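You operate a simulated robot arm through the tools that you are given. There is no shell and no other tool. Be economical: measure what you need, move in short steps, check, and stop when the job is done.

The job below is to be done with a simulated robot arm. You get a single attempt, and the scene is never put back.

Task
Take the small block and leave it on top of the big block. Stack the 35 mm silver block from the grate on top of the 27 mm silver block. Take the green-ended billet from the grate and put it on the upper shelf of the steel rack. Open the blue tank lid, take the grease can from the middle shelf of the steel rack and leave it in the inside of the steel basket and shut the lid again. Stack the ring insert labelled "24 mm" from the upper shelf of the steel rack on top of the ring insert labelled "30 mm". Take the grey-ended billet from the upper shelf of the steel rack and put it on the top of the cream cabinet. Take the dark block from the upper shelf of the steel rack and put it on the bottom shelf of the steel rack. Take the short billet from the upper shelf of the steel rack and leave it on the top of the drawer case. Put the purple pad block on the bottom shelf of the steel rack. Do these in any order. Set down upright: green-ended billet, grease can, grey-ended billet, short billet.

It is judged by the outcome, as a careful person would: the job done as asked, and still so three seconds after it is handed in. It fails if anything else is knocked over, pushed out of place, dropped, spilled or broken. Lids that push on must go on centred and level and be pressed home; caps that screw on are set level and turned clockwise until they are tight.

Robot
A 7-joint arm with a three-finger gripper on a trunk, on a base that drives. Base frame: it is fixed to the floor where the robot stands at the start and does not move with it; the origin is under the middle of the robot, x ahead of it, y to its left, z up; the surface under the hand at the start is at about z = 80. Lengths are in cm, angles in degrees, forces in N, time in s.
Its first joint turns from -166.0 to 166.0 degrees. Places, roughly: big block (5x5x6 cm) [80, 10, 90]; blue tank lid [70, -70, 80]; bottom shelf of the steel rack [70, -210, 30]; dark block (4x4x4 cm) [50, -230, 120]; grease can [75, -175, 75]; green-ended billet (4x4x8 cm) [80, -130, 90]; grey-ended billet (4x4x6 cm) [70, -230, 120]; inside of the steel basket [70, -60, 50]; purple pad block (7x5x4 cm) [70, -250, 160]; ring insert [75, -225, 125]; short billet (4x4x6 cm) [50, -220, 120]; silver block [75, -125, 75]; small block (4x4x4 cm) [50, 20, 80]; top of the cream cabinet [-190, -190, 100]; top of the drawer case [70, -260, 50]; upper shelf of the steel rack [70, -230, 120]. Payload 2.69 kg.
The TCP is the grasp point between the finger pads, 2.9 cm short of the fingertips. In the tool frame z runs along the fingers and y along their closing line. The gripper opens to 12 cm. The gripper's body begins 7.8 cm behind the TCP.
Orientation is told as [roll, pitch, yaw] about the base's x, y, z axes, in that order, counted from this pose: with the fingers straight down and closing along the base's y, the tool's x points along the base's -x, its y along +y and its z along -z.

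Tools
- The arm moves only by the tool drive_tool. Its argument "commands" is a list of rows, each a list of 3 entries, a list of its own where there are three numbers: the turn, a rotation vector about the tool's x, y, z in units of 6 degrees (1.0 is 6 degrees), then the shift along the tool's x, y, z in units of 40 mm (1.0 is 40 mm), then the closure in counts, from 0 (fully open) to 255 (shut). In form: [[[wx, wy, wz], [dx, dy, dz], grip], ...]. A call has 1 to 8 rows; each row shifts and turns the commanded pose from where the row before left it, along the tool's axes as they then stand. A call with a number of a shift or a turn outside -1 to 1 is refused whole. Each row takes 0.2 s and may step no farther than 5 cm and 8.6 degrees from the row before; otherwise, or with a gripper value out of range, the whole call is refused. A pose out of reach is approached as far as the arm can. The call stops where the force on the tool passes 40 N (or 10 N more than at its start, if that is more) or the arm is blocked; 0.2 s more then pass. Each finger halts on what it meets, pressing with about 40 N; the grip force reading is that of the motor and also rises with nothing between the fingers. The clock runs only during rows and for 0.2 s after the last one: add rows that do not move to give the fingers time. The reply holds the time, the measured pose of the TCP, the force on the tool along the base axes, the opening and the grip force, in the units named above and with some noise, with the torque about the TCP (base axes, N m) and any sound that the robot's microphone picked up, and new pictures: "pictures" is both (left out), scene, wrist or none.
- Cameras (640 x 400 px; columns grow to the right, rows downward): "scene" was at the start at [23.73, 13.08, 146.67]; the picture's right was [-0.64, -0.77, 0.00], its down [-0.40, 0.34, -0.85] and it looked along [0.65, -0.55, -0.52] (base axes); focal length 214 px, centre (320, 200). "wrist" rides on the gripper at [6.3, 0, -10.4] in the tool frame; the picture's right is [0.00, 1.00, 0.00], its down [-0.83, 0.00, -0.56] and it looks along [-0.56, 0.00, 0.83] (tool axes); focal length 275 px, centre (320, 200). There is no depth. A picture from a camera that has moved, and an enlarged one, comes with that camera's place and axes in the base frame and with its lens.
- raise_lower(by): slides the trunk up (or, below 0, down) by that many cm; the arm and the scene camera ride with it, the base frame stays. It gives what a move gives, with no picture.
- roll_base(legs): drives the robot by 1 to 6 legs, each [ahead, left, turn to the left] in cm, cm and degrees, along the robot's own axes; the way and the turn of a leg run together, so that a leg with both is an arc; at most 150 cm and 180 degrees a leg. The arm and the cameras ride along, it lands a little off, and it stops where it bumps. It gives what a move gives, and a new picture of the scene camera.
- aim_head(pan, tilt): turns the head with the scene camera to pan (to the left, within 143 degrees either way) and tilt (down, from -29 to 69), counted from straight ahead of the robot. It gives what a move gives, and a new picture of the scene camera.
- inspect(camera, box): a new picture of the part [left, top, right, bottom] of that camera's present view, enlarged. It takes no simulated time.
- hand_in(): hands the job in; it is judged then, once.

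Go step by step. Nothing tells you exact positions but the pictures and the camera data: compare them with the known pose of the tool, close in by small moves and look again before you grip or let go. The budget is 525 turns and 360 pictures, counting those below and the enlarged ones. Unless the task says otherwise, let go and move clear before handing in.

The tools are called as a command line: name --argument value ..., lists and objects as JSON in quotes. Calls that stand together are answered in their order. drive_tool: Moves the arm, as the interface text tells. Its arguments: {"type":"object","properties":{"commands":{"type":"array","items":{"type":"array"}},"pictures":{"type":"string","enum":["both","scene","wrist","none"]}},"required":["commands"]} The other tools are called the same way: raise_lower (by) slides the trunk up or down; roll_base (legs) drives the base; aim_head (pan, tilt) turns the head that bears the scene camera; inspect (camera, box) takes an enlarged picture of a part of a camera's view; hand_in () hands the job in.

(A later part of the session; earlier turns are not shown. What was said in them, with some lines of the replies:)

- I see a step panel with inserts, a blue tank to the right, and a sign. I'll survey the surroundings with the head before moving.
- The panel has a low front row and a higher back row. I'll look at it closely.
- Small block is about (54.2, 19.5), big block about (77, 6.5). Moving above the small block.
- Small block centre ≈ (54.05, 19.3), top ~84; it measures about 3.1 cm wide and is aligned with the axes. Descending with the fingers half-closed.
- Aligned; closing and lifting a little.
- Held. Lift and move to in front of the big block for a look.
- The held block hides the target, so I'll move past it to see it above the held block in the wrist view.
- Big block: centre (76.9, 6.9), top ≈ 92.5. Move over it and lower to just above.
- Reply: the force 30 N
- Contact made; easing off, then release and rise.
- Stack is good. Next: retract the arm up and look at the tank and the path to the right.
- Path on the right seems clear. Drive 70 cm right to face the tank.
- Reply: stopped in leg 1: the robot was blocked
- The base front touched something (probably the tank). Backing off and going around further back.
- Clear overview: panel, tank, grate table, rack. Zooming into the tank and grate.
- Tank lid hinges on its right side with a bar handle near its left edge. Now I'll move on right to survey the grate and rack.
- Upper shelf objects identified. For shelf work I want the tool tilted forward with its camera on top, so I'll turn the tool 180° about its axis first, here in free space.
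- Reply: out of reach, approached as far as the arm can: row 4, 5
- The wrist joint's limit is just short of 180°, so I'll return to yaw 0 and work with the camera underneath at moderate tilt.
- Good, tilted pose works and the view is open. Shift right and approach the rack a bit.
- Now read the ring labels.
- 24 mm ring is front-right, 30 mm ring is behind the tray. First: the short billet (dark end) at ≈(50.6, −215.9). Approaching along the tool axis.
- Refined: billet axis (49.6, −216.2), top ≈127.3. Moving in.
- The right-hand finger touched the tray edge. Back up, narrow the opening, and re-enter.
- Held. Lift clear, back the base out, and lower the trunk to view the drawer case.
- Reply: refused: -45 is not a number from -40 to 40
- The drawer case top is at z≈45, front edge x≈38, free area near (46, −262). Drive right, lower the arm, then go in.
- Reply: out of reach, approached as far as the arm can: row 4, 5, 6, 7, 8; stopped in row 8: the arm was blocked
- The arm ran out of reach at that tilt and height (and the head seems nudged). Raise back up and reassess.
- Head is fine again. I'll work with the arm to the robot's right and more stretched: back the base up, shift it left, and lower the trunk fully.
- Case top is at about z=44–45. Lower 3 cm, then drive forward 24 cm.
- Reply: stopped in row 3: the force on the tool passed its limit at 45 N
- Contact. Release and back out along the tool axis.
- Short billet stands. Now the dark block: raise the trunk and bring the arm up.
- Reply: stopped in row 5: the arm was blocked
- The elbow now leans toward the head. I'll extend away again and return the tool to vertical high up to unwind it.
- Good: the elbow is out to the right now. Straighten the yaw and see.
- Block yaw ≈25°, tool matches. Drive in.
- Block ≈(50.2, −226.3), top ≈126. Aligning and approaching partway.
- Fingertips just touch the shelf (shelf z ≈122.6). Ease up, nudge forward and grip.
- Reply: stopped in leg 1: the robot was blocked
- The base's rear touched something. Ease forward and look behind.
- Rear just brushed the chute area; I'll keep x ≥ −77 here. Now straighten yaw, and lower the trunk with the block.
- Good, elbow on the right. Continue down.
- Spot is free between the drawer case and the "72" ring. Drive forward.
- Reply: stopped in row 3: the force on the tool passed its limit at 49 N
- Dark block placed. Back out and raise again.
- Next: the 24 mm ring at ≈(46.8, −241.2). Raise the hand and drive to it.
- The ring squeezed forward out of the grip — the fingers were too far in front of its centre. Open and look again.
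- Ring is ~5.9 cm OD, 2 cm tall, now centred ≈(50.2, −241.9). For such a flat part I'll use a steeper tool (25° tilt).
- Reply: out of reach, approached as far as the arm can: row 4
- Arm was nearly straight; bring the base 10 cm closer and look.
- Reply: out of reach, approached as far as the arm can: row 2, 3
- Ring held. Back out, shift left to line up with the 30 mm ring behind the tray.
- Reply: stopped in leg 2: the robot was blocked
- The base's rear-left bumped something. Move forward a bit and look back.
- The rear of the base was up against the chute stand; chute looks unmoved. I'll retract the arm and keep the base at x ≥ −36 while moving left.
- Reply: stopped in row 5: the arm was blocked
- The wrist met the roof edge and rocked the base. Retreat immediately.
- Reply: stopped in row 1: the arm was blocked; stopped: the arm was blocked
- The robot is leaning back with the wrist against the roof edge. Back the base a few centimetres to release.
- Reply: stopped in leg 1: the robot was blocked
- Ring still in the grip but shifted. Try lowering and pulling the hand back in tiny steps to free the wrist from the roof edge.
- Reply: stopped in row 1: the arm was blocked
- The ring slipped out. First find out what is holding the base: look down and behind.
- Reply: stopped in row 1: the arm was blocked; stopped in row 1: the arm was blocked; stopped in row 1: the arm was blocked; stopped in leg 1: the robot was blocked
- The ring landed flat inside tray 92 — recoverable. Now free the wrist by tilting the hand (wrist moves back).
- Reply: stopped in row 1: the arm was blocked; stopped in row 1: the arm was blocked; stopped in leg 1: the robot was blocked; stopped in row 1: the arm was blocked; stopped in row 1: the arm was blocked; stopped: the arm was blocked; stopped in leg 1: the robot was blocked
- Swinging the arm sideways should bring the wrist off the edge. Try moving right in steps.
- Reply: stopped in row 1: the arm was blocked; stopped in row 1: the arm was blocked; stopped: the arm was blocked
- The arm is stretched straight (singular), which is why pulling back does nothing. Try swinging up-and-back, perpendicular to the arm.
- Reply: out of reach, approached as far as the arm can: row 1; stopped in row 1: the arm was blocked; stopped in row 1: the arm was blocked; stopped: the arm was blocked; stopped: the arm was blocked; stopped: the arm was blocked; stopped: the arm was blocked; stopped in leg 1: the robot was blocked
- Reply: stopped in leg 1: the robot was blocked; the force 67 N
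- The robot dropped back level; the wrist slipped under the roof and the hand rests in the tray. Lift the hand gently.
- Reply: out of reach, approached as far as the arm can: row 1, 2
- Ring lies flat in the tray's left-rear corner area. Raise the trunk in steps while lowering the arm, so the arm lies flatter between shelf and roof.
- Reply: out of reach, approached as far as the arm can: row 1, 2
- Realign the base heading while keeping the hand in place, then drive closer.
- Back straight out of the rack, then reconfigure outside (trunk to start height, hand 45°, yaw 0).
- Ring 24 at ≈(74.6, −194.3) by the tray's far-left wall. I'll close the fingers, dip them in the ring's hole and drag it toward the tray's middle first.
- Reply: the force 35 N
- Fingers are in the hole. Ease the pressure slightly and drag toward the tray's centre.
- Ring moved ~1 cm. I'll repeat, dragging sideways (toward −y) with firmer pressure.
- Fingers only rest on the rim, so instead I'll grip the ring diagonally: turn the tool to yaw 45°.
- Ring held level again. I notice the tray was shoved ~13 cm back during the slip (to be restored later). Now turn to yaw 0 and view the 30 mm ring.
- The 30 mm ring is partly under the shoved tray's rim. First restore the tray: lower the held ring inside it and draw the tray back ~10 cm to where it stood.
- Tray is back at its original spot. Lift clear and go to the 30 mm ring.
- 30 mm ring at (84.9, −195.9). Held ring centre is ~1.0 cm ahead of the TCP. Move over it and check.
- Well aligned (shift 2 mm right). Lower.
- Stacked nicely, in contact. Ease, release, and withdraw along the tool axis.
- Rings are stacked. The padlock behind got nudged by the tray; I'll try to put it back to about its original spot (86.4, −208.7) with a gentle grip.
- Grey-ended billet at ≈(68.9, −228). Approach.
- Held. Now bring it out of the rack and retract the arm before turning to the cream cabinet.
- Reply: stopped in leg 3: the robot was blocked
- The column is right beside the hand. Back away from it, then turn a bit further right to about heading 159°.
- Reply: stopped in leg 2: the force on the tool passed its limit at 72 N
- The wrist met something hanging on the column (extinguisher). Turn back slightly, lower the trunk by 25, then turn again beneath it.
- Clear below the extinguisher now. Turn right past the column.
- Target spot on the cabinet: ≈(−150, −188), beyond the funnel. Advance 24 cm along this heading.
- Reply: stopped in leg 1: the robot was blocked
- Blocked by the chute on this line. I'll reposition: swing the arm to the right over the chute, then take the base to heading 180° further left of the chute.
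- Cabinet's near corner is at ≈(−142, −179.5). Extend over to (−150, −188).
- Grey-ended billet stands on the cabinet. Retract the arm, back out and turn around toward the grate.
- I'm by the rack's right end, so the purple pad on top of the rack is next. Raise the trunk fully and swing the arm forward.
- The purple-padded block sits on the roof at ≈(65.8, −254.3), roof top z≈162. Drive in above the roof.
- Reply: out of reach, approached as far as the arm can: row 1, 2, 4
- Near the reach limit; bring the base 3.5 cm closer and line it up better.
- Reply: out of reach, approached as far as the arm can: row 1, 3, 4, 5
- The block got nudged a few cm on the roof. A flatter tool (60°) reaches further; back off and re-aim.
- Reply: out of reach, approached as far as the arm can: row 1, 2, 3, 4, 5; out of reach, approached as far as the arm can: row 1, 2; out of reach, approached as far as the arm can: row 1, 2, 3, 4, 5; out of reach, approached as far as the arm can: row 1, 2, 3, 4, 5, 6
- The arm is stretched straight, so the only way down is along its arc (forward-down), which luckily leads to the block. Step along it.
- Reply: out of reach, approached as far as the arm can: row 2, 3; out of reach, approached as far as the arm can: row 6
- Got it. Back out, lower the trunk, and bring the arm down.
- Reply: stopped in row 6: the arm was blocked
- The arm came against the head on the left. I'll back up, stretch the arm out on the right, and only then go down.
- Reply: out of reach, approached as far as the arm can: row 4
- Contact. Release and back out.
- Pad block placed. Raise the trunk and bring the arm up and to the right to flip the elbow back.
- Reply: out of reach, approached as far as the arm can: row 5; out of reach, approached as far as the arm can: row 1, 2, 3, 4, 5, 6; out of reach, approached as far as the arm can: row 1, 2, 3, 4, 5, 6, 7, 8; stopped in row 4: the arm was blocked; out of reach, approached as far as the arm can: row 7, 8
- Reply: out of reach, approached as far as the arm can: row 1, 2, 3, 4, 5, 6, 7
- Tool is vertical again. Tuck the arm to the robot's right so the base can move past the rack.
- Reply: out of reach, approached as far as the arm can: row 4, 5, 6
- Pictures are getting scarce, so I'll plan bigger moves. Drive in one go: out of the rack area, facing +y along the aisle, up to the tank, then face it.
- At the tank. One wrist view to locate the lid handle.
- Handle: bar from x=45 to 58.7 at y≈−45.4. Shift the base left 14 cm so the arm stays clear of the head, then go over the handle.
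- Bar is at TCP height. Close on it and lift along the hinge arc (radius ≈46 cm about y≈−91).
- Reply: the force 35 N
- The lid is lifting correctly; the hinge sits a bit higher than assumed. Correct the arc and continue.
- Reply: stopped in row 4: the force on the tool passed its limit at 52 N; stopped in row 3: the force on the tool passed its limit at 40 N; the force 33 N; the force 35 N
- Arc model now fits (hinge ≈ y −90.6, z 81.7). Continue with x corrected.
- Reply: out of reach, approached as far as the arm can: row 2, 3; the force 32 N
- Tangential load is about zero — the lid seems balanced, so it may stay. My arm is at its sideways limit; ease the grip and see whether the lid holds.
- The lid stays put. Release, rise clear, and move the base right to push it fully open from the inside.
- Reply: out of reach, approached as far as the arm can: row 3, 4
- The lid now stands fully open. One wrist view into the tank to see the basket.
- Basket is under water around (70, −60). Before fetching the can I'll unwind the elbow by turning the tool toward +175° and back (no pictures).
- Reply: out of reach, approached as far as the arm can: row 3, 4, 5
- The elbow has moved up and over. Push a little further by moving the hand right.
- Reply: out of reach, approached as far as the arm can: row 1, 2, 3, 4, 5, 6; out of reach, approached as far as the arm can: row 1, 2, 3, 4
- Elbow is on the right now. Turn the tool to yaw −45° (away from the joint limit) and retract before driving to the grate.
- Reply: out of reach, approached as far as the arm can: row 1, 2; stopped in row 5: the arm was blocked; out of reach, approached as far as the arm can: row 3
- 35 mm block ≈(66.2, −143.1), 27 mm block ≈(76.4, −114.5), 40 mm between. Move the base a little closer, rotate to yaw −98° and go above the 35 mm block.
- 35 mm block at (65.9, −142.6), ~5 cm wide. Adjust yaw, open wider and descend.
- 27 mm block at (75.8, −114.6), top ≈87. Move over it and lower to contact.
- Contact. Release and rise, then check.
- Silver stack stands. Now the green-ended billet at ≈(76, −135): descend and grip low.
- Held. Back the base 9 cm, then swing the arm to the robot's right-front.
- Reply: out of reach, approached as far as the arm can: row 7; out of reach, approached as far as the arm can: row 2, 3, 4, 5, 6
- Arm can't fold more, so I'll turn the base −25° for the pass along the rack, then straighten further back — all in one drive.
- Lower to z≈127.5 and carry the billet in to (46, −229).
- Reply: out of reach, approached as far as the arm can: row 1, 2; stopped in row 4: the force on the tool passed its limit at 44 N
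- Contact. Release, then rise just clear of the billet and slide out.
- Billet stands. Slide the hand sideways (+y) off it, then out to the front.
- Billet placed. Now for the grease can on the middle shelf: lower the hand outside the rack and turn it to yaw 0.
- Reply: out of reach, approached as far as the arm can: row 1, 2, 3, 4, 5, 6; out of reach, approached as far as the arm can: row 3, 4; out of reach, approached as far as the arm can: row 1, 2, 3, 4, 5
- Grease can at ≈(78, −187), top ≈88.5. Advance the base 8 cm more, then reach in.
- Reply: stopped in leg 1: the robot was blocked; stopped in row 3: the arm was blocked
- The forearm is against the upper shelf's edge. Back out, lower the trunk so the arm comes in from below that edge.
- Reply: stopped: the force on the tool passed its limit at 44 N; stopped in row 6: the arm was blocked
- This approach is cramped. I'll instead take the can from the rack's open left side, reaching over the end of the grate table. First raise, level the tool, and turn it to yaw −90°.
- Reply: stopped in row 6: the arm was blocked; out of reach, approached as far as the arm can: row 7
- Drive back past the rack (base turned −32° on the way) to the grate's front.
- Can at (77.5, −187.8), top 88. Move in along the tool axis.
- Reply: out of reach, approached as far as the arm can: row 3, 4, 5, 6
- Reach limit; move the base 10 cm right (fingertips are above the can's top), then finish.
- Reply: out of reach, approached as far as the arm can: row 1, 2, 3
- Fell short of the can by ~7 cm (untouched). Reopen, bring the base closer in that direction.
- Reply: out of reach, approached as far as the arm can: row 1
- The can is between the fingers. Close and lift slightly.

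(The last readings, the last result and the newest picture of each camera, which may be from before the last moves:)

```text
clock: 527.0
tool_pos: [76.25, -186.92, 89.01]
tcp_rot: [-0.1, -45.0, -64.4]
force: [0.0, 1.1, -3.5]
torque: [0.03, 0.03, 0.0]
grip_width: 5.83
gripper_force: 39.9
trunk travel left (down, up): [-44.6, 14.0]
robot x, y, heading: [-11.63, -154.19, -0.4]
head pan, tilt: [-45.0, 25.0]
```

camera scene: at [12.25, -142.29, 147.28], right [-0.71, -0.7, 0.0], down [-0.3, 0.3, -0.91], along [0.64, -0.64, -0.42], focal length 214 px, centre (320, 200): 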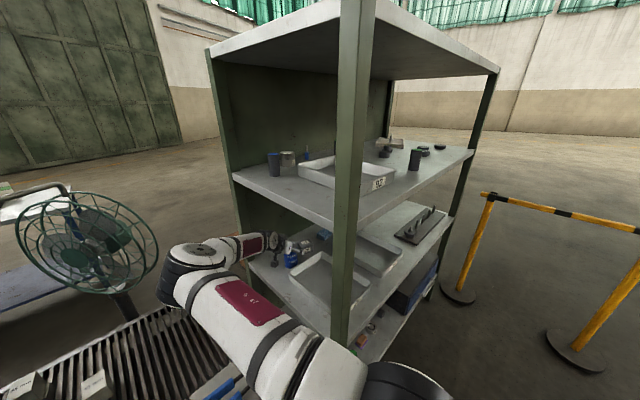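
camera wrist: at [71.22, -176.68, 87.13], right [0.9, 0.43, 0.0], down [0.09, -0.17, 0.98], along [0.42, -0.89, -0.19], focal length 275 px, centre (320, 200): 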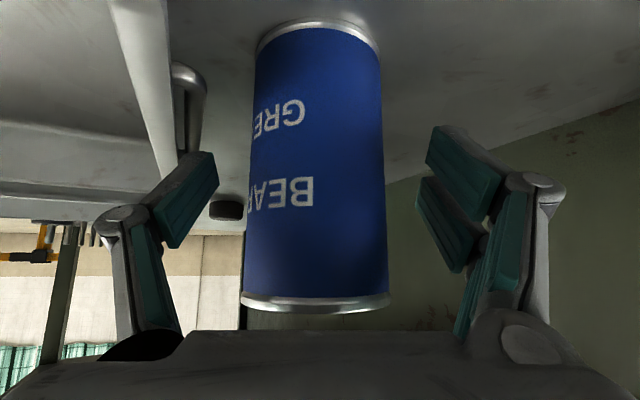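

Held. Withdraw the can from the shelf's left side and raise it high to clear the open lid.

drive_tool --commands '[[[0, 0, 0], [0, 0, -0.8], 255], [[0, 0, 0], [0, 0, -0.85], 255], [[0, 0, 0], [0.1, 0, -0.85], 255], [[0, 0, 0], [0.2, 0, -0.85], 255], [[0, 0, 0], [0.2, 0, -0.85], 255], [[0, 0, 0], [0, 0, -0.9], 255], [[0, 0, 0], [-0.2, 0, -0.9], 255], [[0, 0, 0], [-0.3, -0.2, -0.8], 255]]' --pictures "none"

drive_tool --commands '[[[0, 0, 0], [-0.5, -0.5, -0.7], 255], [[0, 0, 0], [-0.5, -0.5, -0.7], 255], [[0, 0, 0], [-0.5, -0.5, -0.7], 255], [[0, 0, 0], [-0.6, -0.4, -0.6], 255], [[0, 0, 0], [-0.6, -0.2, -0.6], 255], [[0, 0, 0], [-0.6, 0, -0.6], 255]]' --pictures "none"

```text
clock: 528.8
tool_pos: [67.31, -169.99, 108.42]
tcp_rot: [0.0, -45.0, -64.4]
force: [1.1, 0.3, -3.4]
torque: [-0.01, 0.0, -0.06]
grip_width: 5.81
gripper_force: 39.9
trunk travel left (down, up): [-44.6, 14.0]
robot x, y, heading: [-11.58, -154.61, 0.1]
head pan, tilt: [-45.0, 25.0]
```

```text
clock: 529.8
tool_pos: [60.27, -170.61, 120.0]
tcp_rot: [0.0, -43.7, -64.4]
force: [-0.8, 4.8, -5.7]
torque: [0.1, -0.01, -0.19]
grip_width: 5.82
gripper_force: 40.1
trunk travel left (down, up): [-44.6, 14.0]
robot x, y, heading: [-11.56, -154.52, -0.2]
head pan, tilt: [-45.0, 25.0]
stopped in row 4: the force on the tool passed its limit at 64 N (the readings are from after the stop); the commanded pose is now the measured one
```

drive_tool --commands '[[[0, 0, 0], [0.5, 0, -0.5], 255], [[0, 0, 0], [0.5, 0, -0.5], 255], [[0, 0, 0], [0.5, 0, -0.5], 255], [[0, 0, 0], [0.4, 0, -0.6], 255], [[0, -0.2, 0], [0, 0, -0.8], 255], [[0, 0, 0], [-0.5, 0, -0.6], 255], [[0, 0, 0], [-0.6, 0, -0.6], 255]]' --pictures "none"

drive_tool --commands '[[[0, 0, 0], [-0.6, 0, -0.6], 255], [[0, 0, 0], [-0.6, 0, -0.6], 255], [[0, 0, 0], [-0.6, 0, -0.6], 255], [[0, 0, 0], [-0.6, 0, -0.6], 255]]' --pictures "none"

```text
clock: 531.4
tool_pos: [54.29, -158.16, 129.78]
tcp_rot: [0.0, -45.0, -64.4]
force: [0.1, -0.7, -3.1]
torque: [0.01, 0.06, -0.01]
grip_width: 5.82
gripper_force: 39.9
trunk travel left (down, up): [-44.6, 14.0]
robot x, y, heading: [-11.64, -154.43, -0.4]
head pan, tilt: [-45.0, 25.0]
```

```text
clock: 532.4
tool_pos: [54.34, -158.25, 143.39]
tcp_rot: [-0.1, -45.0, -64.3]
force: [0.9, 0.7, -3.4]
torque: [0.01, -0.02, 0.02]
grip_width: 5.82
gripper_force: 40.3
trunk travel left (down, up): [-44.6, 14.0]
robot x, y, heading: [-11.59, -154.59, -0.3]
head pan, tilt: [-45.0, 25.0]
```

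roll_base --legs '[[-5, 88, 0.3]]'

inspect --camera "wrist" --box '[0, 0, 640, 400]'

```text
clock: 537.1
tool_pos: [49.38, -69.8, 143.49]
tcp_rot: [0.0, -45.0, -64.0]
force: [0.2, 0.0, -3.2]
torque: [-0.02, 0.02, 0.0]
grip_width: 5.8
gripper_force: 39.7
trunk travel left (down, up): [-44.6, 14.0]
robot x, y, heading: [-16.26, -66.71, 0.4]
head pan, tilt: [-45.0, 25.0]
camera scene: at [7.14, -54.15, 147.27], right [-0.7, -0.71, 0.0], down [-0.3, 0.3, -0.91], along [0.64, -0.64, -0.42], focal length 214 px, centre (320, 200)
```

scene: 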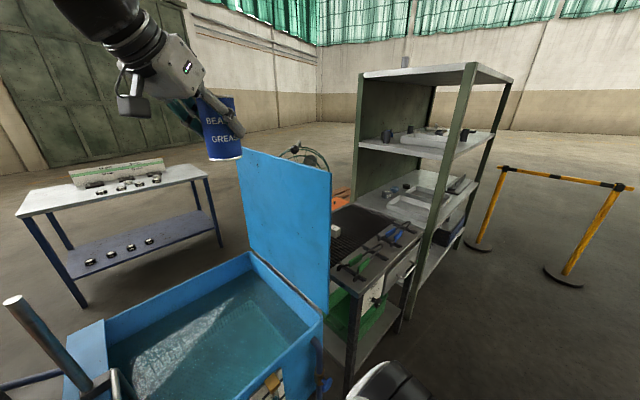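

```text
1.00 times, centred on (320, 200) of wrist (not enlarged: the box is as wide or as high as the picture)
camera zoom: at [44.09, -59.16, 146.24], right [0.9, 0.44, 0.0], down [0.09, -0.17, 0.98], along [0.43, -0.88, -0.19], focal length 275 px, centre (320, 200)
```

zoom: 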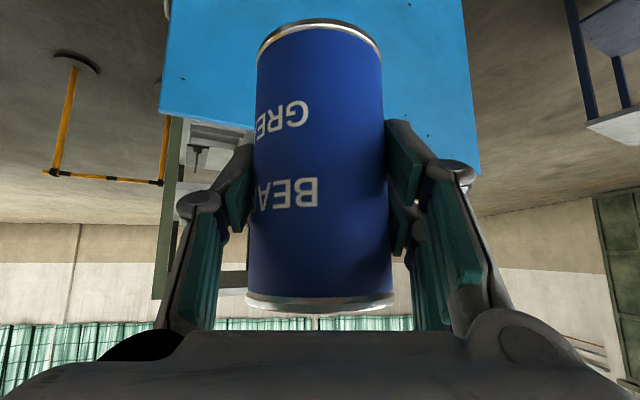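

inspect --camera "scene" --box '[0, 240, 340, 400]'

```text
1.88 times, centred on (170, 320) of scene
camera zoom: at [7.14, -54.15, 147.27], right [-0.7, -0.71, 0.0], down [-0.3, 0.3, -0.91], along [0.64, -0.64, -0.42], focal length 404 px, centre (602, -26)
```

zoom: 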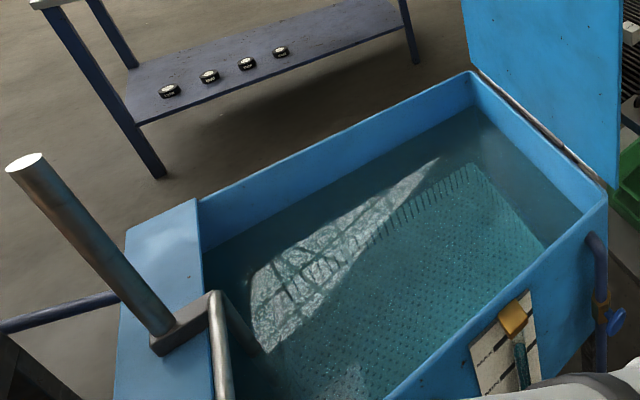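

Basket floor is under the water, spanning about x 53–88, y −84…−45. Go over (68, −72) and start down.

drive_tool --commands '[[[0, 0, 0], [-0.357, 0.79, 0.357], 255], [[0, 0, 0], [-0.357, 0.79, 0.357], 255], [[0, 0, 0], [-0.357, 0.79, 0.357], 255], [[0, 0, 0], [-0.357, 0.79, 0.357], 255], [[0, 0, 0], [-0.357, 0.79, 0.357], 255], [[0, 0, 0], [0.6, 0, 0.6], 255], [[0, 0, 0], [0.7, 0, 0.7], 255], [[0, 0, 0], [0.7, 0, 0.7], 255]]' --pictures "none"

drive_tool --commands '[[[0, 0, 0], [0.7, 0, 0.7], 255], [[0, 0, 0], [0.7, 0, 0.7], 255], [[0, 0, 0], [0.7, 0, 0.7], 255], [[0, 0, 0], [0.7, 0, 0.7], 255], [[0, 0, 0], [0.7, 0, 0.7], 255], [[0, 0, 0], [0.7, 0, 0.7], 255], [[0, 0, 0], [0.7, 0, 0.7], 255], [[0, 0, 0], [0.5, 0, 0.5], 255]]' --pictures "none"

```text
clock: 538.9
tool_pos: [68.03, -72.04, 132.17]
tcp_rot: [0.0, -45.1, -64.0]
force: [-0.6, -0.3, -3.4]
torque: [0.02, -0.01, 0.03]
grip_width: 5.83
gripper_force: 40.2
trunk travel left (down, up): [-44.6, 14.0]
robot x, y, heading: [-16.27, -66.7, 0.3]
head pan, tilt: [-45.0, 25.0]
```

```text
clock: 540.7
tool_pos: [67.95, -71.92, 101.56]
tcp_rot: [0.0, -45.0, -64.0]
force: [0.0, 0.3, -2.5]
torque: [0.05, 0.01, 0.01]
grip_width: 5.83
gripper_force: 40.3
trunk travel left (down, up): [-44.6, 14.0]
robot x, y, heading: [-16.44, -66.52, 0.2]
head pan, tilt: [-45.0, 25.0]
```

drive_tool --commands '[[[0, 0, 0], [0.7, 0, 0.7], 255], [[0, 0, 0], [0.7, 0, 0.7], 255], [[0, 0, 0], [0.6, 0, 0.6], 255]]' --pictures "scene"

```text
clock: 541.5
tool_pos: [68.0, -71.86, 90.22]
tcp_rot: [-0.1, -45.0, -64.0]
force: [-0.9, 0.0, -3.0]
torque: [0.02, 0.03, 0.02]
grip_width: 5.84
gripper_force: 39.6
trunk travel left (down, up): [-44.6, 14.0]
robot x, y, heading: [-16.08, -66.66, 0.3]
head pan, tilt: [-45.0, 25.0]
camera scene: at [7.12, -54.15, 147.28], right [-0.7, -0.71, 0.0], down [-0.3, 0.3, -0.91], along [0.64, -0.64, -0.42], focal length 214 px, centre (320, 200)
```

scene: 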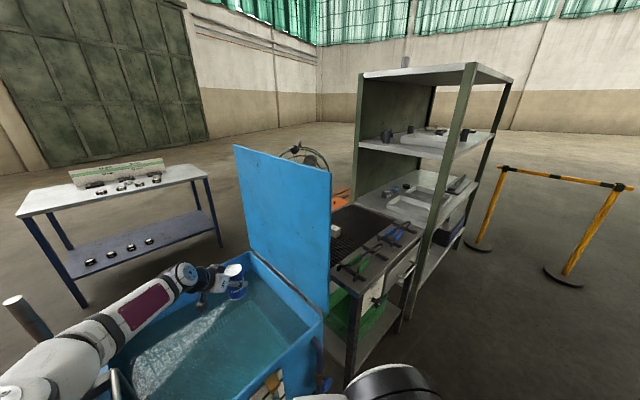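

drive_tool --commands '[[[0, 0, 0], [0.6, 0, 0.6], 255], [[0, 0, 0], [0.6, 0, 0.6], 255]]' --pictures "none"

drive_tool --commands '[[[0, 0, 0], [0.5, 0, 0.5], 255], [[0, 0, 0], [0.5, 0, 0.5], 255]]' --pictures "none"

inspect --camera "scene" --box '[0, 220, 340, 400]'

```text
clock: 542.1
tool_pos: [67.82, -72.07, 83.2]
tcp_rot: [0.0, -45.0, -63.9]
force: [-0.3, 0.2, -3.3]
torque: [0.05, 0.01, 0.01]
grip_width: 5.85
gripper_force: 39.9
trunk travel left (down, up): [-44.6, 14.0]
robot x, y, heading: [-16.73, -66.69, -0.2]
head pan, tilt: [-45.0, 25.0]
```

```text
clock: 542.7
tool_pos: [67.83, -72.07, 77.88]
tcp_rot: [0.1, -44.9, -64.0]
force: [-0.7, 0.8, -3.6]
torque: [0.01, -0.03, 0.02]
grip_width: 5.84
gripper_force: 39.8
trunk travel left (down, up): [-44.6, 14.0]
robot x, y, heading: [-16.45, -66.6, 0.2]
head pan, tilt: [-45.0, 25.0]
```

```text
1.88 times, centred on (170, 310) of scene
camera zoom: at [7.12, -54.14, 147.27], right [-0.7, -0.71, 0.0], down [-0.3, 0.3, -0.91], along [0.64, -0.64, -0.42], focal length 404 px, centre (602, -7)
```

zoom: 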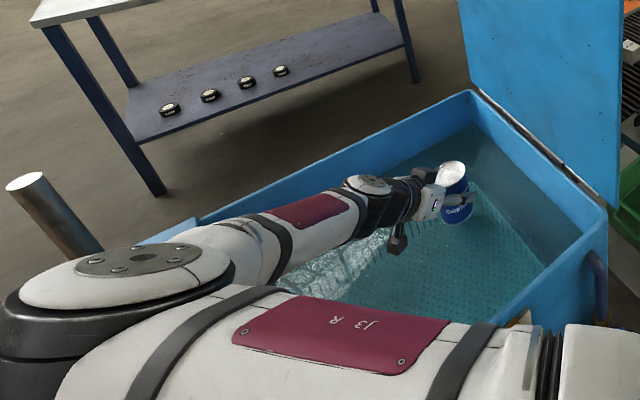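

drive_tool --commands '[[[0, 0, 0], [0.4, 0, 0.4], 255], [[0, 0, 0], [0.4, 0, 0.4], 255], [[0, 0, 0], [0.3, 0, 0.3], 255]]' --pictures "none"

drive_tool --commands '[[[0, 0, 0], [0.2, 0, 0.2], 255], [[0, 0, 0], [0.2, 0, 0.2], 255], [[0, 0, 0], [0.15, 0, 0.15], 255]]' --pictures "none"

```text
clock: 543.5
tool_pos: [65.87, -72.59, 76.83]
tcp_rot: [0.0, -44.7, -63.9]
force: [0.0, -0.6, -2.7]
torque: [0.01, -0.02, 0.01]
grip_width: 5.82
gripper_force: 40.0
out of reach, approached as far as the arm can: row 1, 2, 3
trunk travel left (down, up): [-44.6, 14.0]
robot x, y, heading: [-16.86, -66.54, 0.1]
head pan, tilt: [-45.0, 25.0]
```

```text
clock: 544.3
tool_pos: [64.85, -72.65, 76.47]
tcp_rot: [0.0, -44.7, -64.0]
force: [-0.5, 1.0, -3.2]
torque: [0.01, 0.01, 0.01]
grip_width: 5.83
gripper_force: 39.8
out of reach, approached as far as the arm can: row 1, 2, 3
trunk travel left (down, up): [-44.6, 14.0]
robot x, y, heading: [-16.4, -66.68, 0.3]
head pan, tilt: [-45.0, 25.0]
```

The arm's tilt limit stops it here; use the trunk to lower further in steps.

raise_lower --by -6

raise_lower --by -4

```text
clock: 545.3
tool_pos: [64.91, -72.58, 70.38]
tcp_rot: [0.1, -45.0, -64.0]
force: [-0.5, 0.1, -3.3]
torque: [-0.01, -0.01, -0.01]
grip_width: 5.82
gripper_force: 39.7
trunk travel left (down, up): [-38.6, 20.0]
robot x, y, heading: [-16.84, -66.33, 0.2]
head pan, tilt: [-45.0, 25.0]
```

```text
clock: 546.1
tool_pos: [64.97, -72.5, 66.45]
tcp_rot: [0.1, -45.0, -64.0]
force: [0.0, 0.6, -2.7]
torque: [0.01, 0.02, 0.0]
grip_width: 5.8
gripper_force: 40.0
trunk travel left (down, up): [-34.6, 24.0]
robot x, y, heading: [-16.94, -66.64, 0.2]
head pan, tilt: [-45.0, 25.0]
```

raise_lower --by -3

inspect --camera "scene" --box '[0, 160, 340, 370]'

```text
clock: 546.9
tool_pos: [64.85, -72.48, 63.43]
tcp_rot: [-0.1, -44.9, -64.0]
force: [-1.1, 0.5, -3.8]
torque: [0.01, 0.02, 0.01]
grip_width: 5.82
gripper_force: 39.7
trunk travel left (down, up): [-31.6, 27.0]
robot x, y, heading: [-16.42, -66.74, -0.0]
head pan, tilt: [-45.0, 25.0]
```

```text
1.88 times, centred on (170, 265) of scene
camera zoom: at [14.75, -54.12, 134.29], right [-0.7, -0.71, 0.0], down [-0.3, 0.3, -0.91], along [0.64, -0.64, -0.42], focal length 404 px, centre (602, 78)
```

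zoom: 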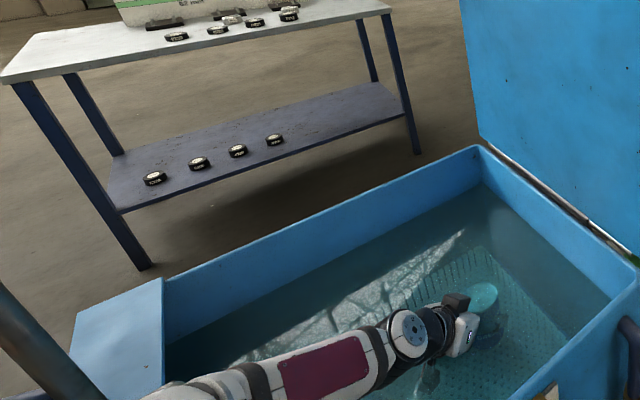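

raise_lower --by -2

raise_lower --by -2

raise_lower --by -2

```text
clock: 547.5
tool_pos: [64.83, -72.56, 61.41]
tcp_rot: [0.0, -45.1, -64.0]
force: [-0.1, -0.3, -3.0]
torque: [-0.01, 0.02, -0.01]
grip_width: 5.82
gripper_force: 40.1
trunk travel left (down, up): [-29.6, 29.0]
robot x, y, heading: [-16.59, -66.59, 0.2]
head pan, tilt: [-45.0, 25.0]
```

```text
clock: 548.0
tool_pos: [65.3, -72.75, 60.45]
tcp_rot: [0.7, -45.6, -64.4]
force: [0.9, -1.7, 9.3]
torque: [-0.24, 0.09, -0.01]
grip_width: 5.85
gripper_force: 40.2
trunk travel left (down, up): [-28.0, 30.6]
robot x, y, heading: [-16.43, -66.69, 0.4]
head pan, tilt: [-45.0, 25.0]
stopped: the force on the tool passed its limit at 52 N (the readings are from after the stop); the commanded pose is now the measured one
```

```text
clock: 548.5
tool_pos: [65.76, -72.93, 59.88]
tcp_rot: [1.0, -45.9, -64.5]
force: [1.3, -3.7, 9.4]
torque: [-0.13, 0.05, 0.06]
grip_width: 5.81
gripper_force: 40.1
trunk travel left (down, up): [-27.2, 31.4]
robot x, y, heading: [-16.37, -66.47, 0.1]
head pan, tilt: [-45.0, 25.0]
stopped: the force on the tool passed its limit at 60 N (the readings are from after the stop); the commanded pose is now the measured one
```

Contact with the basket floor. Ease up slightly and release.

raise_lower --by 0.8

drive_tool --commands '[[[0, 0, 0], [0, 0, 0], 200], [[0, 0, 0], [0, 0, 0], 90], [[0, 0, 0], [0, 0, 0], 60], [[0, 0, 0], [0, 0, -0.4], 60], [[0, 0, 0], [0, 0, -0.7], 60], [[0, 0, 0], [0, 0, -0.7], 60]]' --pictures "wrist"

```text
clock: 549.0
tool_pos: [65.65, -72.87, 60.57]
tcp_rot: [0.9, -45.8, -64.4]
force: [-0.1, -0.5, -2.8]
torque: [0.02, 0.0, 0.0]
grip_width: 5.8
gripper_force: 39.9
trunk travel left (down, up): [-28.0, 30.6]
robot x, y, heading: [-16.83, -66.24, 0.4]
head pan, tilt: [-45.0, 25.0]
```

```text
clock: 550.4
tool_pos: [63.34, -68.41, 65.66]
tcp_rot: [0.7, -45.9, -64.4]
force: [0.1, 0.4, -0.3]
torque: [0.02, 0.04, 0.04]
grip_width: 9.19
gripper_force: 0.2
trunk travel left (down, up): [-28.0, 30.6]
robot x, y, heading: [-16.99, -66.42, 0.3]
head pan, tilt: [-45.0, 25.0]
camera wrist: at [58.02, -57.69, 68.36], right [0.9, 0.44, 0.01], down [0.07, -0.16, 0.98], along [0.44, -0.88, -0.18], focal length 275 px, centre (320, 200)
```

wrist: 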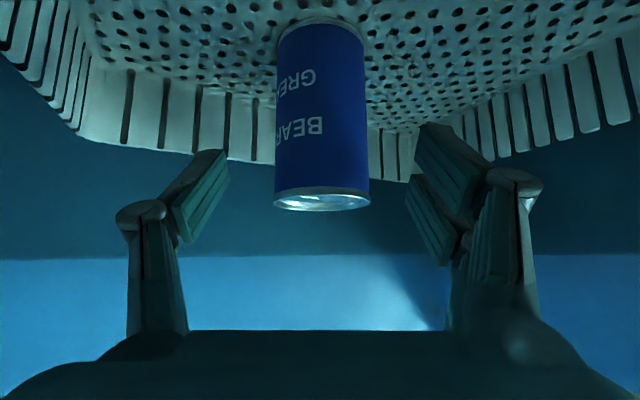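

The can stands upright in the basket. Withdraw the hand from the tank and bring the tool vertical.

drive_tool --commands '[[[0, 0, 0], [-0.5, 0, -0.8], 60], [[0, 0, 0], [-0.6, 0, -0.7], 60], [[0, 0, 0], [-0.6, 0, -0.7], 60], [[0, 0, 0], [-0.6, 0, -0.7], 60], [[0, 0, 0], [-0.7, 0, -0.7], 60], [[0, 0, 0], [-0.7, 0, -0.7], 60], [[0, 0, 0], [-0.7, 0, -0.7], 60], [[0, 0, 0], [-0.7, 0, -0.7], 60]]' --pictures "none"

raise_lower --by 16.6

drive_tool --commands '[[[-0.1, 1, 0], [0, 0, 0], 0], [[0, 1, 0], [0, 0, 0], 0], [[0, 1, 0], [0, 0, 0], 0], [[0, 1, 0], [0, 0, 0], 0], [[0, 1, 0], [0, 0, 0], 0], [[0, 1, 0], [0, 0, 0], 0], [[0, 1, 0], [0, 0, 0], 0], [[0, 0.6, 0], [0, 0, 0], 0]]' --pictures "none"

```text
clock: 552.2
tool_pos: [61.97, -66.45, 96.2]
tcp_rot: [0.9, -45.9, -64.5]
force: [0.2, -0.2, 0.0]
torque: [0.02, -0.02, -0.03]
grip_width: 9.17
gripper_force: 0.0
trunk travel left (down, up): [-28.0, 30.6]
robot x, y, heading: [-16.71, -66.54, -0.1]
head pan, tilt: [-45.0, 25.0]
```

```text
clock: 554.1
tool_pos: [62.17, -66.43, 112.8]
tcp_rot: [0.8, -45.8, -64.4]
force: [0.1, 0.0, 0.1]
torque: [0.0, 0.03, 0.0]
grip_width: 9.18
gripper_force: 0.0
trunk travel left (down, up): [-44.6, 14.0]
robot x, y, heading: [-16.35, -66.64, 0.1]
head pan, tilt: [-45.0, 25.0]
```

```text
clock: 555.9
tool_pos: [62.01, -66.62, 112.75]
tcp_rot: [1.0, -0.2, -63.4]
force: [-0.4, 0.1, 0.4]
torque: [-0.03, 0.0, -0.02]
grip_width: 12.0
gripper_force: 0.1
trunk travel left (down, up): [-44.6, 14.0]
robot x, y, heading: [-16.49, -66.17, 0.2]
head pan, tilt: [-45.0, 25.0]
```

drive_tool --commands '[[[0, 0, -1], [0, 0, -0.7], 0], [[0, 0, -1], [0, 0, -0.9], 0], [[0, 0, 0], [0, 0, -0.9], 0], [[0, 0, 0], [0, 0, -0.9], 0], [[0, 0, 0], [0, 0, -0.9], 0], [[0, 0, 0], [0, 0, -0.9], 0], [[0, 0, 0], [0, 0, -0.7], 0]]' --pictures "none"

roll_base --legs '[[3.5, -13, 0]]'

inspect --camera "wrist" --box '[0, 0, 640, 400]'

```text
clock: 557.5
tool_pos: [61.61, -66.5, 136.45]
tcp_rot: [0.9, -0.5, -51.5]
force: [-0.3, -0.3, 0.2]
torque: [-0.05, 0.0, 0.05]
grip_width: 12.0
gripper_force: 0.0
trunk travel left (down, up): [-44.6, 14.0]
robot x, y, heading: [-16.45, -66.52, -0.0]
head pan, tilt: [-45.0, 25.0]
```

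```text
clock: 558.8
tool_pos: [65.16, -79.49, 136.42]
tcp_rot: [0.9, -0.6, -51.4]
force: [-0.2, 0.3, -0.9]
torque: [0.01, -0.01, 0.01]
grip_width: 12.0
gripper_force: 0.0
trunk travel left (down, up): [-44.6, 14.0]
robot x, y, heading: [-13.17, -79.85, 0.2]
head pan, tilt: [-45.0, 25.0]
camera scene: at [10.61, -67.21, 147.34], right [-0.7, -0.71, 0.0], down [-0.3, 0.3, -0.91], along [0.64, -0.64, -0.42], focal length 214 px, centre (320, 200)
```

scene: 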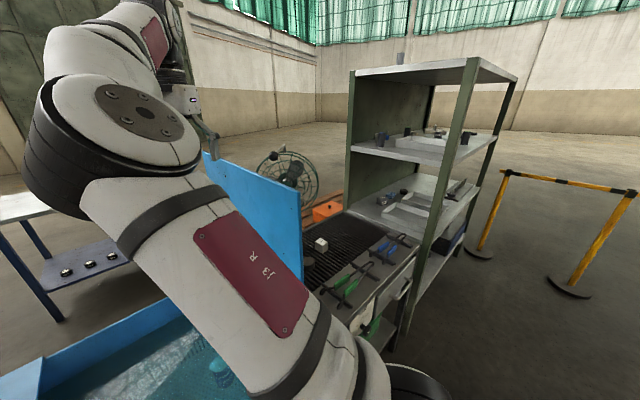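

```text
1.00 times, centred on (320, 200) of wrist (not enlarged: the box is as wide or as high as the picture)
camera zoom: at [61.0, -74.62, 146.76], right [0.78, 0.63, 0.02], down [0.51, -0.65, 0.56], along [0.36, -0.43, -0.83], focal length 275 px, centre (320, 200)
```

zoom: 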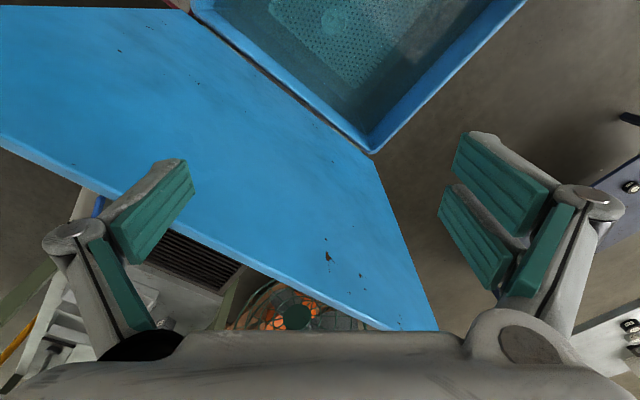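

Lid top edge is at y≈−91, z≈131. Move over it with open fingers and straddle the edge.

drive_tool --commands '[[[0, 0, 0], [-0.67, -0.47, -0.1], 0], [[0, 0, 0], [-0.67, -0.47, -0.1], 0], [[0, 0, 0], [-0.67, -0.47, 0], 0], [[0, 0, 0], [-0.67, -0.47, 0], 0]]' --pictures "none"

drive_tool --commands '[[[0, 0, 0], [0, 0, 0.5], 0], [[0, 0, 0], [0, 0, 0.5], 0], [[0, 0, 0], [0, 0, 0.3], 0]]' --pictures "wrist"

```text
clock: 559.8
tool_pos: [64.83, -91.96, 136.4]
tcp_rot: [1.0, -0.7, -51.4]
force: [-0.1, 0.6, 0.2]
torque: [-0.01, 0.03, 0.03]
grip_width: 12.01
gripper_force: 0.1
out of reach, approached as far as the arm can: row 4
trunk travel left (down, up): [-44.6, 14.0]
robot x, y, heading: [-13.04, -79.51, 0.4]
head pan, tilt: [-45.0, 25.0]
```

```text
clock: 560.6
tool_pos: [65.06, -91.95, 131.26]
tcp_rot: [0.9, -0.4, -51.6]
force: [-0.1, 0.9, 0.0]
torque: [0.02, -0.01, 0.0]
grip_width: 11.97
gripper_force: 0.0
trunk travel left (down, up): [-44.6, 14.0]
robot x, y, heading: [-13.1, -79.7, 0.5]
head pan, tilt: [-45.0, 25.0]
camera wrist: at [60.86, -87.05, 141.56], right [0.78, 0.63, 0.02], down [0.51, -0.65, 0.56], along [0.36, -0.43, -0.83], focal length 275 px, centre (320, 200)
```

wrist: 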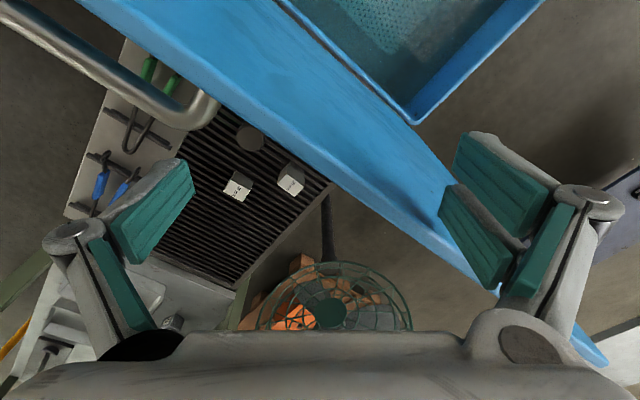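

Fingers straddle the edge. Pull the lid to the left along its arc.

drive_tool --commands '[[[0, 0, 0], [0.842, 0.669, 0.02], 0], [[0, 0, 0], [0.84, 0.668, 0.11], 0], [[0, 0, 0], [0.83, 0.66, 0.2], 0]]' --pictures "none"

drive_tool --commands '[[[0, 0, 0], [0.81, 0.645, 0.3], 0], [[0, 0, 0], [0.79, 0.627, 0.385], 0], [[0, 0, 0], [0.763, 0.606, 0.475], 0]]' --pictures "scene"

```text
clock: 561.4
tool_pos: [65.25, -79.2, 129.86]
tcp_rot: [1.0, -0.6, -51.5]
force: [0.7, -2.1, -0.1]
torque: [0.03, -0.03, 0.17]
grip_width: 12.01
gripper_force: 0.2
trunk travel left (down, up): [-44.6, 14.0]
robot x, y, heading: [-12.72, -79.35, 0.4]
head pan, tilt: [-45.0, 25.0]
```

```text
clock: 562.2
tool_pos: [65.17, -67.06, 125.13]
tcp_rot: [1.1, -0.5, -51.6]
force: [0.9, -1.9, 1.0]
torque: [0.07, 0.0, 0.12]
grip_width: 12.0
gripper_force: 0.1
trunk travel left (down, up): [-44.6, 14.0]
robot x, y, heading: [-13.3, -79.66, 0.0]
head pan, tilt: [-45.0, 25.0]
camera scene: at [10.62, -67.28, 147.34], right [-0.7, -0.71, 0.0], down [-0.3, 0.3, -0.91], along [0.64, -0.64, -0.42], focal length 214 px, centre (320, 200)
```

scene: 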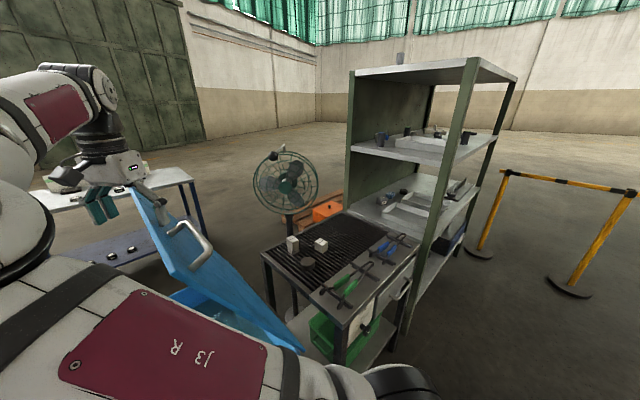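

The lid follows easily. Now lift off, close the fist, go to the outer side, and push it down along the arc.

drive_tool --commands '[[[0, 0, 0], [0, 0, -0.9], 0], [[0, 0, 0], [0, 0, -0.9], 0], [[0, 0, 0], [-0.59, -0.47, -0.2], 255], [[0, 0, 0], [-0.59, -0.47, 0], 255], [[0, 0, 0], [-0.59, -0.47, 0], 255], [[0, 0, 0], [0, 0, 0.9], 255], [[0, 0, 0], [0, 0, 0.9], 255], [[0, 0, 0], [0, 0, 0.9], 255]]' --pictures "wrist"

```text
clock: 564.0
tool_pos: [65.21, -76.06, 122.54]
tcp_rot: [1.0, -0.5, -51.4]
force: [-0.5, -0.7, -0.2]
torque: [0.01, -0.04, 0.01]
grip_width: 0.0
gripper_force: 28.6
trunk travel left (down, up): [-44.6, 14.0]
robot x, y, heading: [-12.8, -80.17, 0.4]
head pan, tilt: [-45.0, 25.0]
camera wrist: at [60.99, -71.15, 132.83], right [0.78, 0.63, 0.02], down [0.51, -0.65, 0.56], along [0.36, -0.43, -0.83], focal length 275 px, centre (320, 200)
```

wrist: 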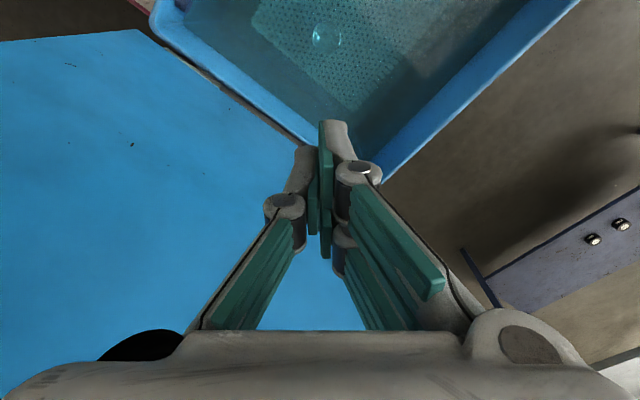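

The lid swung open again by itself, so I must keep it captive. Repeat the straddle, pull it well down past its balance, then hop both fingertips on top and press it shut.

drive_tool --commands '[[[0, 0, 0], [0, 0, -1], 0], [[0, 0, 0], [0, 0, -1], 0], [[0, 0, 0], [0, 0, -1], 0], [[0, 0, 0], [0, 0, -0.5], 0], [[0, 0, 0], [-0.783, -0.622, 0], 0], [[0, 0, 0], [-0.783, -0.622, 0], 0], [[0, 0, 0], [-0.783, -0.622, 0], 0], [[0, 0, 0], [-0.76, -0.61, 0], 0]]' --pictures "none"

drive_tool --commands '[[[0, 0, 0], [0, 0, 0.5], 0], [[0, 0, 0], [0, 0, 0.5], 0], [[0, 0, 0], [0, 0, 0.3], 0], [[0, 0, 0], [0.842, 0.669, 0.02], 0], [[0, 0, 0], [0.84, 0.668, 0.11], 0], [[0, 0, 0], [0.83, 0.66, 0.2], 0], [[0, 0, 0], [0.81, 0.645, 0.3], 0], [[0, 0, 0], [0.79, 0.627, 0.385], 0]]' --pictures "none"

```text
clock: 565.8
tool_pos: [65.0, -91.8, 136.41]
tcp_rot: [0.9, -0.5, -51.4]
force: [1.0, 0.8, 0.5]
torque: [-0.09, 0.01, 0.02]
grip_width: 12.0
gripper_force: 0.1
trunk travel left (down, up): [-44.6, 14.0]
robot x, y, heading: [-12.75, -79.8, 0.2]
head pan, tilt: [-45.0, 25.0]
```

```text
clock: 567.6
tool_pos: [65.12, -71.12, 127.28]
tcp_rot: [0.9, -0.4, -51.5]
force: [0.2, -1.4, -0.2]
torque: [0.12, 0.01, -0.02]
grip_width: 12.0
gripper_force: 0.0
trunk travel left (down, up): [-44.6, 14.0]
robot x, y, heading: [-13.03, -79.29, 0.2]
head pan, tilt: [-45.0, 25.0]
```

drive_tool --commands '[[[0, 0, 0], [0.796, 0.631, 0.5], 0], [[0, 0, 0], [0.607, 0.482, 0.51], 0], [[0, 0, 0], [0.607, 0.482, 0.51], 0], [[0, 0, 0], [0.588, 0.467, 0.62], 0], [[0, 0, 0], [0.588, 0.467, 0.62], 0], [[0, 0, 0], [0.49, 0.389, 0.75], 0], [[0, 0, 0], [0.49, 0.389, 0.75], 0]]' --pictures "none"

drive_tool --commands '[[[0, 0, 0], [0.378, 0.3, 0.84], 0], [[0, 0, 0], [0.378, 0.3, 0.84], 0], [[0, 0, 0], [-0.588, -0.467, -0.87], 0], [[0, 0, 0], [-0.6, -0.48, 0.2], 0], [[0, 0, 0], [-0.6, -0.48, 0.4], 0], [[0, 0, 0], [0, 0, 0.7], 0]]' --pictures "scene"

```text
clock: 569.2
tool_pos: [65.4, -49.65, 110.15]
tcp_rot: [1.0, -0.4, -51.5]
force: [0.1, -0.2, 0.4]
torque: [0.05, 0.01, 0.02]
grip_width: 11.97
gripper_force: 0.1
trunk travel left (down, up): [-44.6, 14.0]
robot x, y, heading: [-13.1, -79.59, 0.1]
head pan, tilt: [-45.0, 25.0]
```

```text
clock: 570.6
tool_pos: [65.5, -54.82, 101.86]
tcp_rot: [0.9, -0.5, -51.4]
force: [0.2, -0.3, -0.2]
torque: [0.04, -0.01, -0.01]
grip_width: 11.99
gripper_force: 0.1
trunk travel left (down, up): [-44.6, 14.0]
robot x, y, heading: [-13.25, -79.7, 0.4]
head pan, tilt: [-45.0, 25.0]
camera scene: at [10.61, -67.21, 147.33], right [-0.7, -0.71, 0.0], down [-0.3, 0.3, -0.91], along [0.64, -0.64, -0.42], focal length 214 px, centre (320, 200)
```

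scene: 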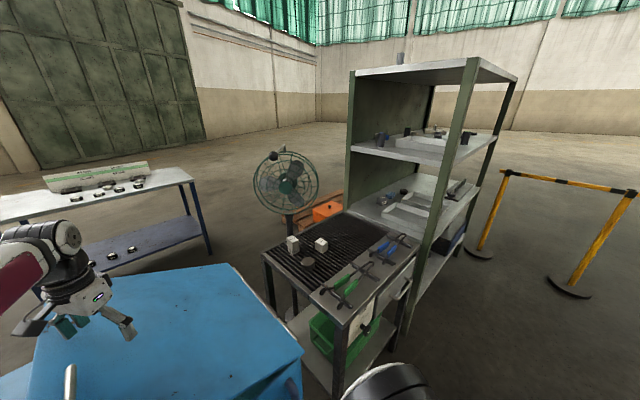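

The lid is down. Press gently to make sure it is fully shut.

drive_tool --commands '[[[0, 0, 0], [0, 0, 0.9], 0], [[0, 0, 0], [0, 0, 0.9], 0], [[0, 0, 0], [0, 0, 0.9], 0], [[0, 0, 0], [0, 0, 0.8], 0], [[0, 0, 0], [0, 0, 0.3], 0], [[0, 0, 0], [0, 0, 0.3], 0], [[0, 0, 0], [0, 0, 0.2], 0]]' --pictures "none"

```text
clock: 572.2
tool_pos: [65.63, -54.8, 84.7]
tcp_rot: [0.9, -0.5, -51.5]
force: [1.0, 0.4, -0.3]
torque: [0.01, -0.04, -0.01]
grip_width: 12.01
gripper_force: 0.0
trunk travel left (down, up): [-44.6, 14.0]
robot x, y, heading: [-13.21, -79.67, 0.1]
head pan, tilt: [-45.0, 25.0]
```

drive_tool --commands '[[[0, 0, 0], [0, 0, 0.15], 0], [[0, 0, 0], [0, 0, 0.15], 0], [[0, 0, 0], [0, 0, 0.1], 0], [[0, 0, 0], [0, 0, 0.08], 0], [[0, 0, 0], [0, 0, 0.08], 0]]' --pictures "none"

```text
clock: 573.4
tool_pos: [65.85, -54.74, 82.42]
tcp_rot: [0.8, -0.5, -51.5]
force: [-0.1, -0.5, 3.2]
torque: [-0.09, 0.17, 0.01]
grip_width: 12.0
gripper_force: 0.0
trunk travel left (down, up): [-44.6, 14.0]
robot x, y, heading: [-12.92, -79.8, 0.3]
head pan, tilt: [-45.0, 25.0]
```

drive_tool --commands '[[[0, 0, 0], [0, 0, 0.07], 0], [[0, 0, 0], [0, 0, 0.05], 0], [[0, 0, 0], [0, 0, -0.5], 0], [[0, 0, 0], [0, 0, -1], 0], [[0, 0, 0], [0, 0, -1], 0], [[0, 0, 0], [0, 0, -1], 0], [[0, 0, 0], [0, 0, -1], 0]]' --pictures "wrist"

inspect --camera "scene" --box '[0, 200, 460, 400]'

```text
clock: 575.0
tool_pos: [65.66, -54.91, 100.0]
tcp_rot: [0.9, -0.5, -51.3]
force: [0.0, 0.5, -0.3]
torque: [-0.04, 0.01, 0.01]
grip_width: 11.95
gripper_force: 0.1
trunk travel left (down, up): [-44.6, 14.0]
robot x, y, heading: [-12.97, -79.62, 0.3]
head pan, tilt: [-45.0, 25.0]
camera wrist: at [61.44, -49.96, 110.38], right [0.78, 0.63, 0.02], down [0.51, -0.65, 0.56], along [0.36, -0.43, -0.83], focal length 275 px, centre (320, 200)
```

wrist: 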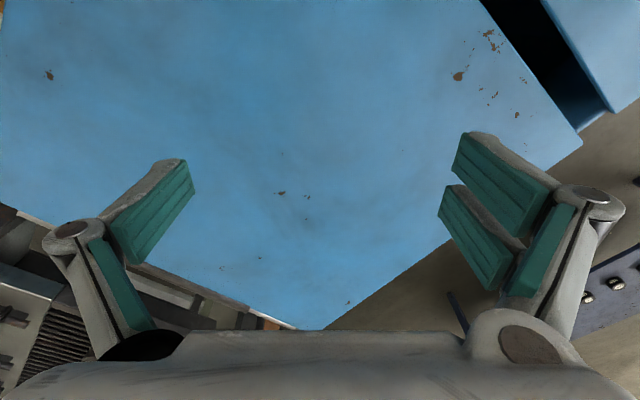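

```text
1.39 times, centred on (230, 300) of scene
camera zoom: at [10.63, -67.19, 147.33], right [-0.7, -0.71, 0.0], down [-0.3, 0.3, -0.91], along [0.64, -0.64, -0.42], focal length 298 px, centre (445, 61)
```

zoom: 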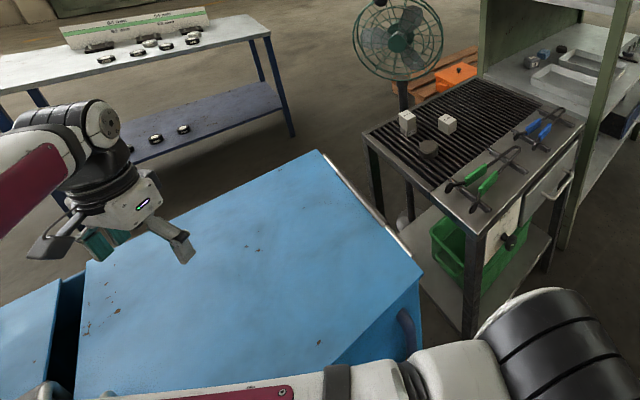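

The lid is shut, the silver stack stands and the hand is clear, so I'm handing in the job now.

hand_in

```text
The job is handed in.
```

I finished all nine placements and shut the tank lid again, but along the way I disturbed three things the job didn't ask me to touch:
- **24 mm ring:** It slipped from the grip and fell a few centimetres into tray 92. I picked it up and stacked it on the 30 mm ring.
- **Tray 92:** The hand shoved it back about 10 cm when the robot tipped against the rack. I pulled it back to about where it stood.
- **Blue padlock:** The tray pushed it. I set it down close to its first spot, but it is still turned from how it faced before.
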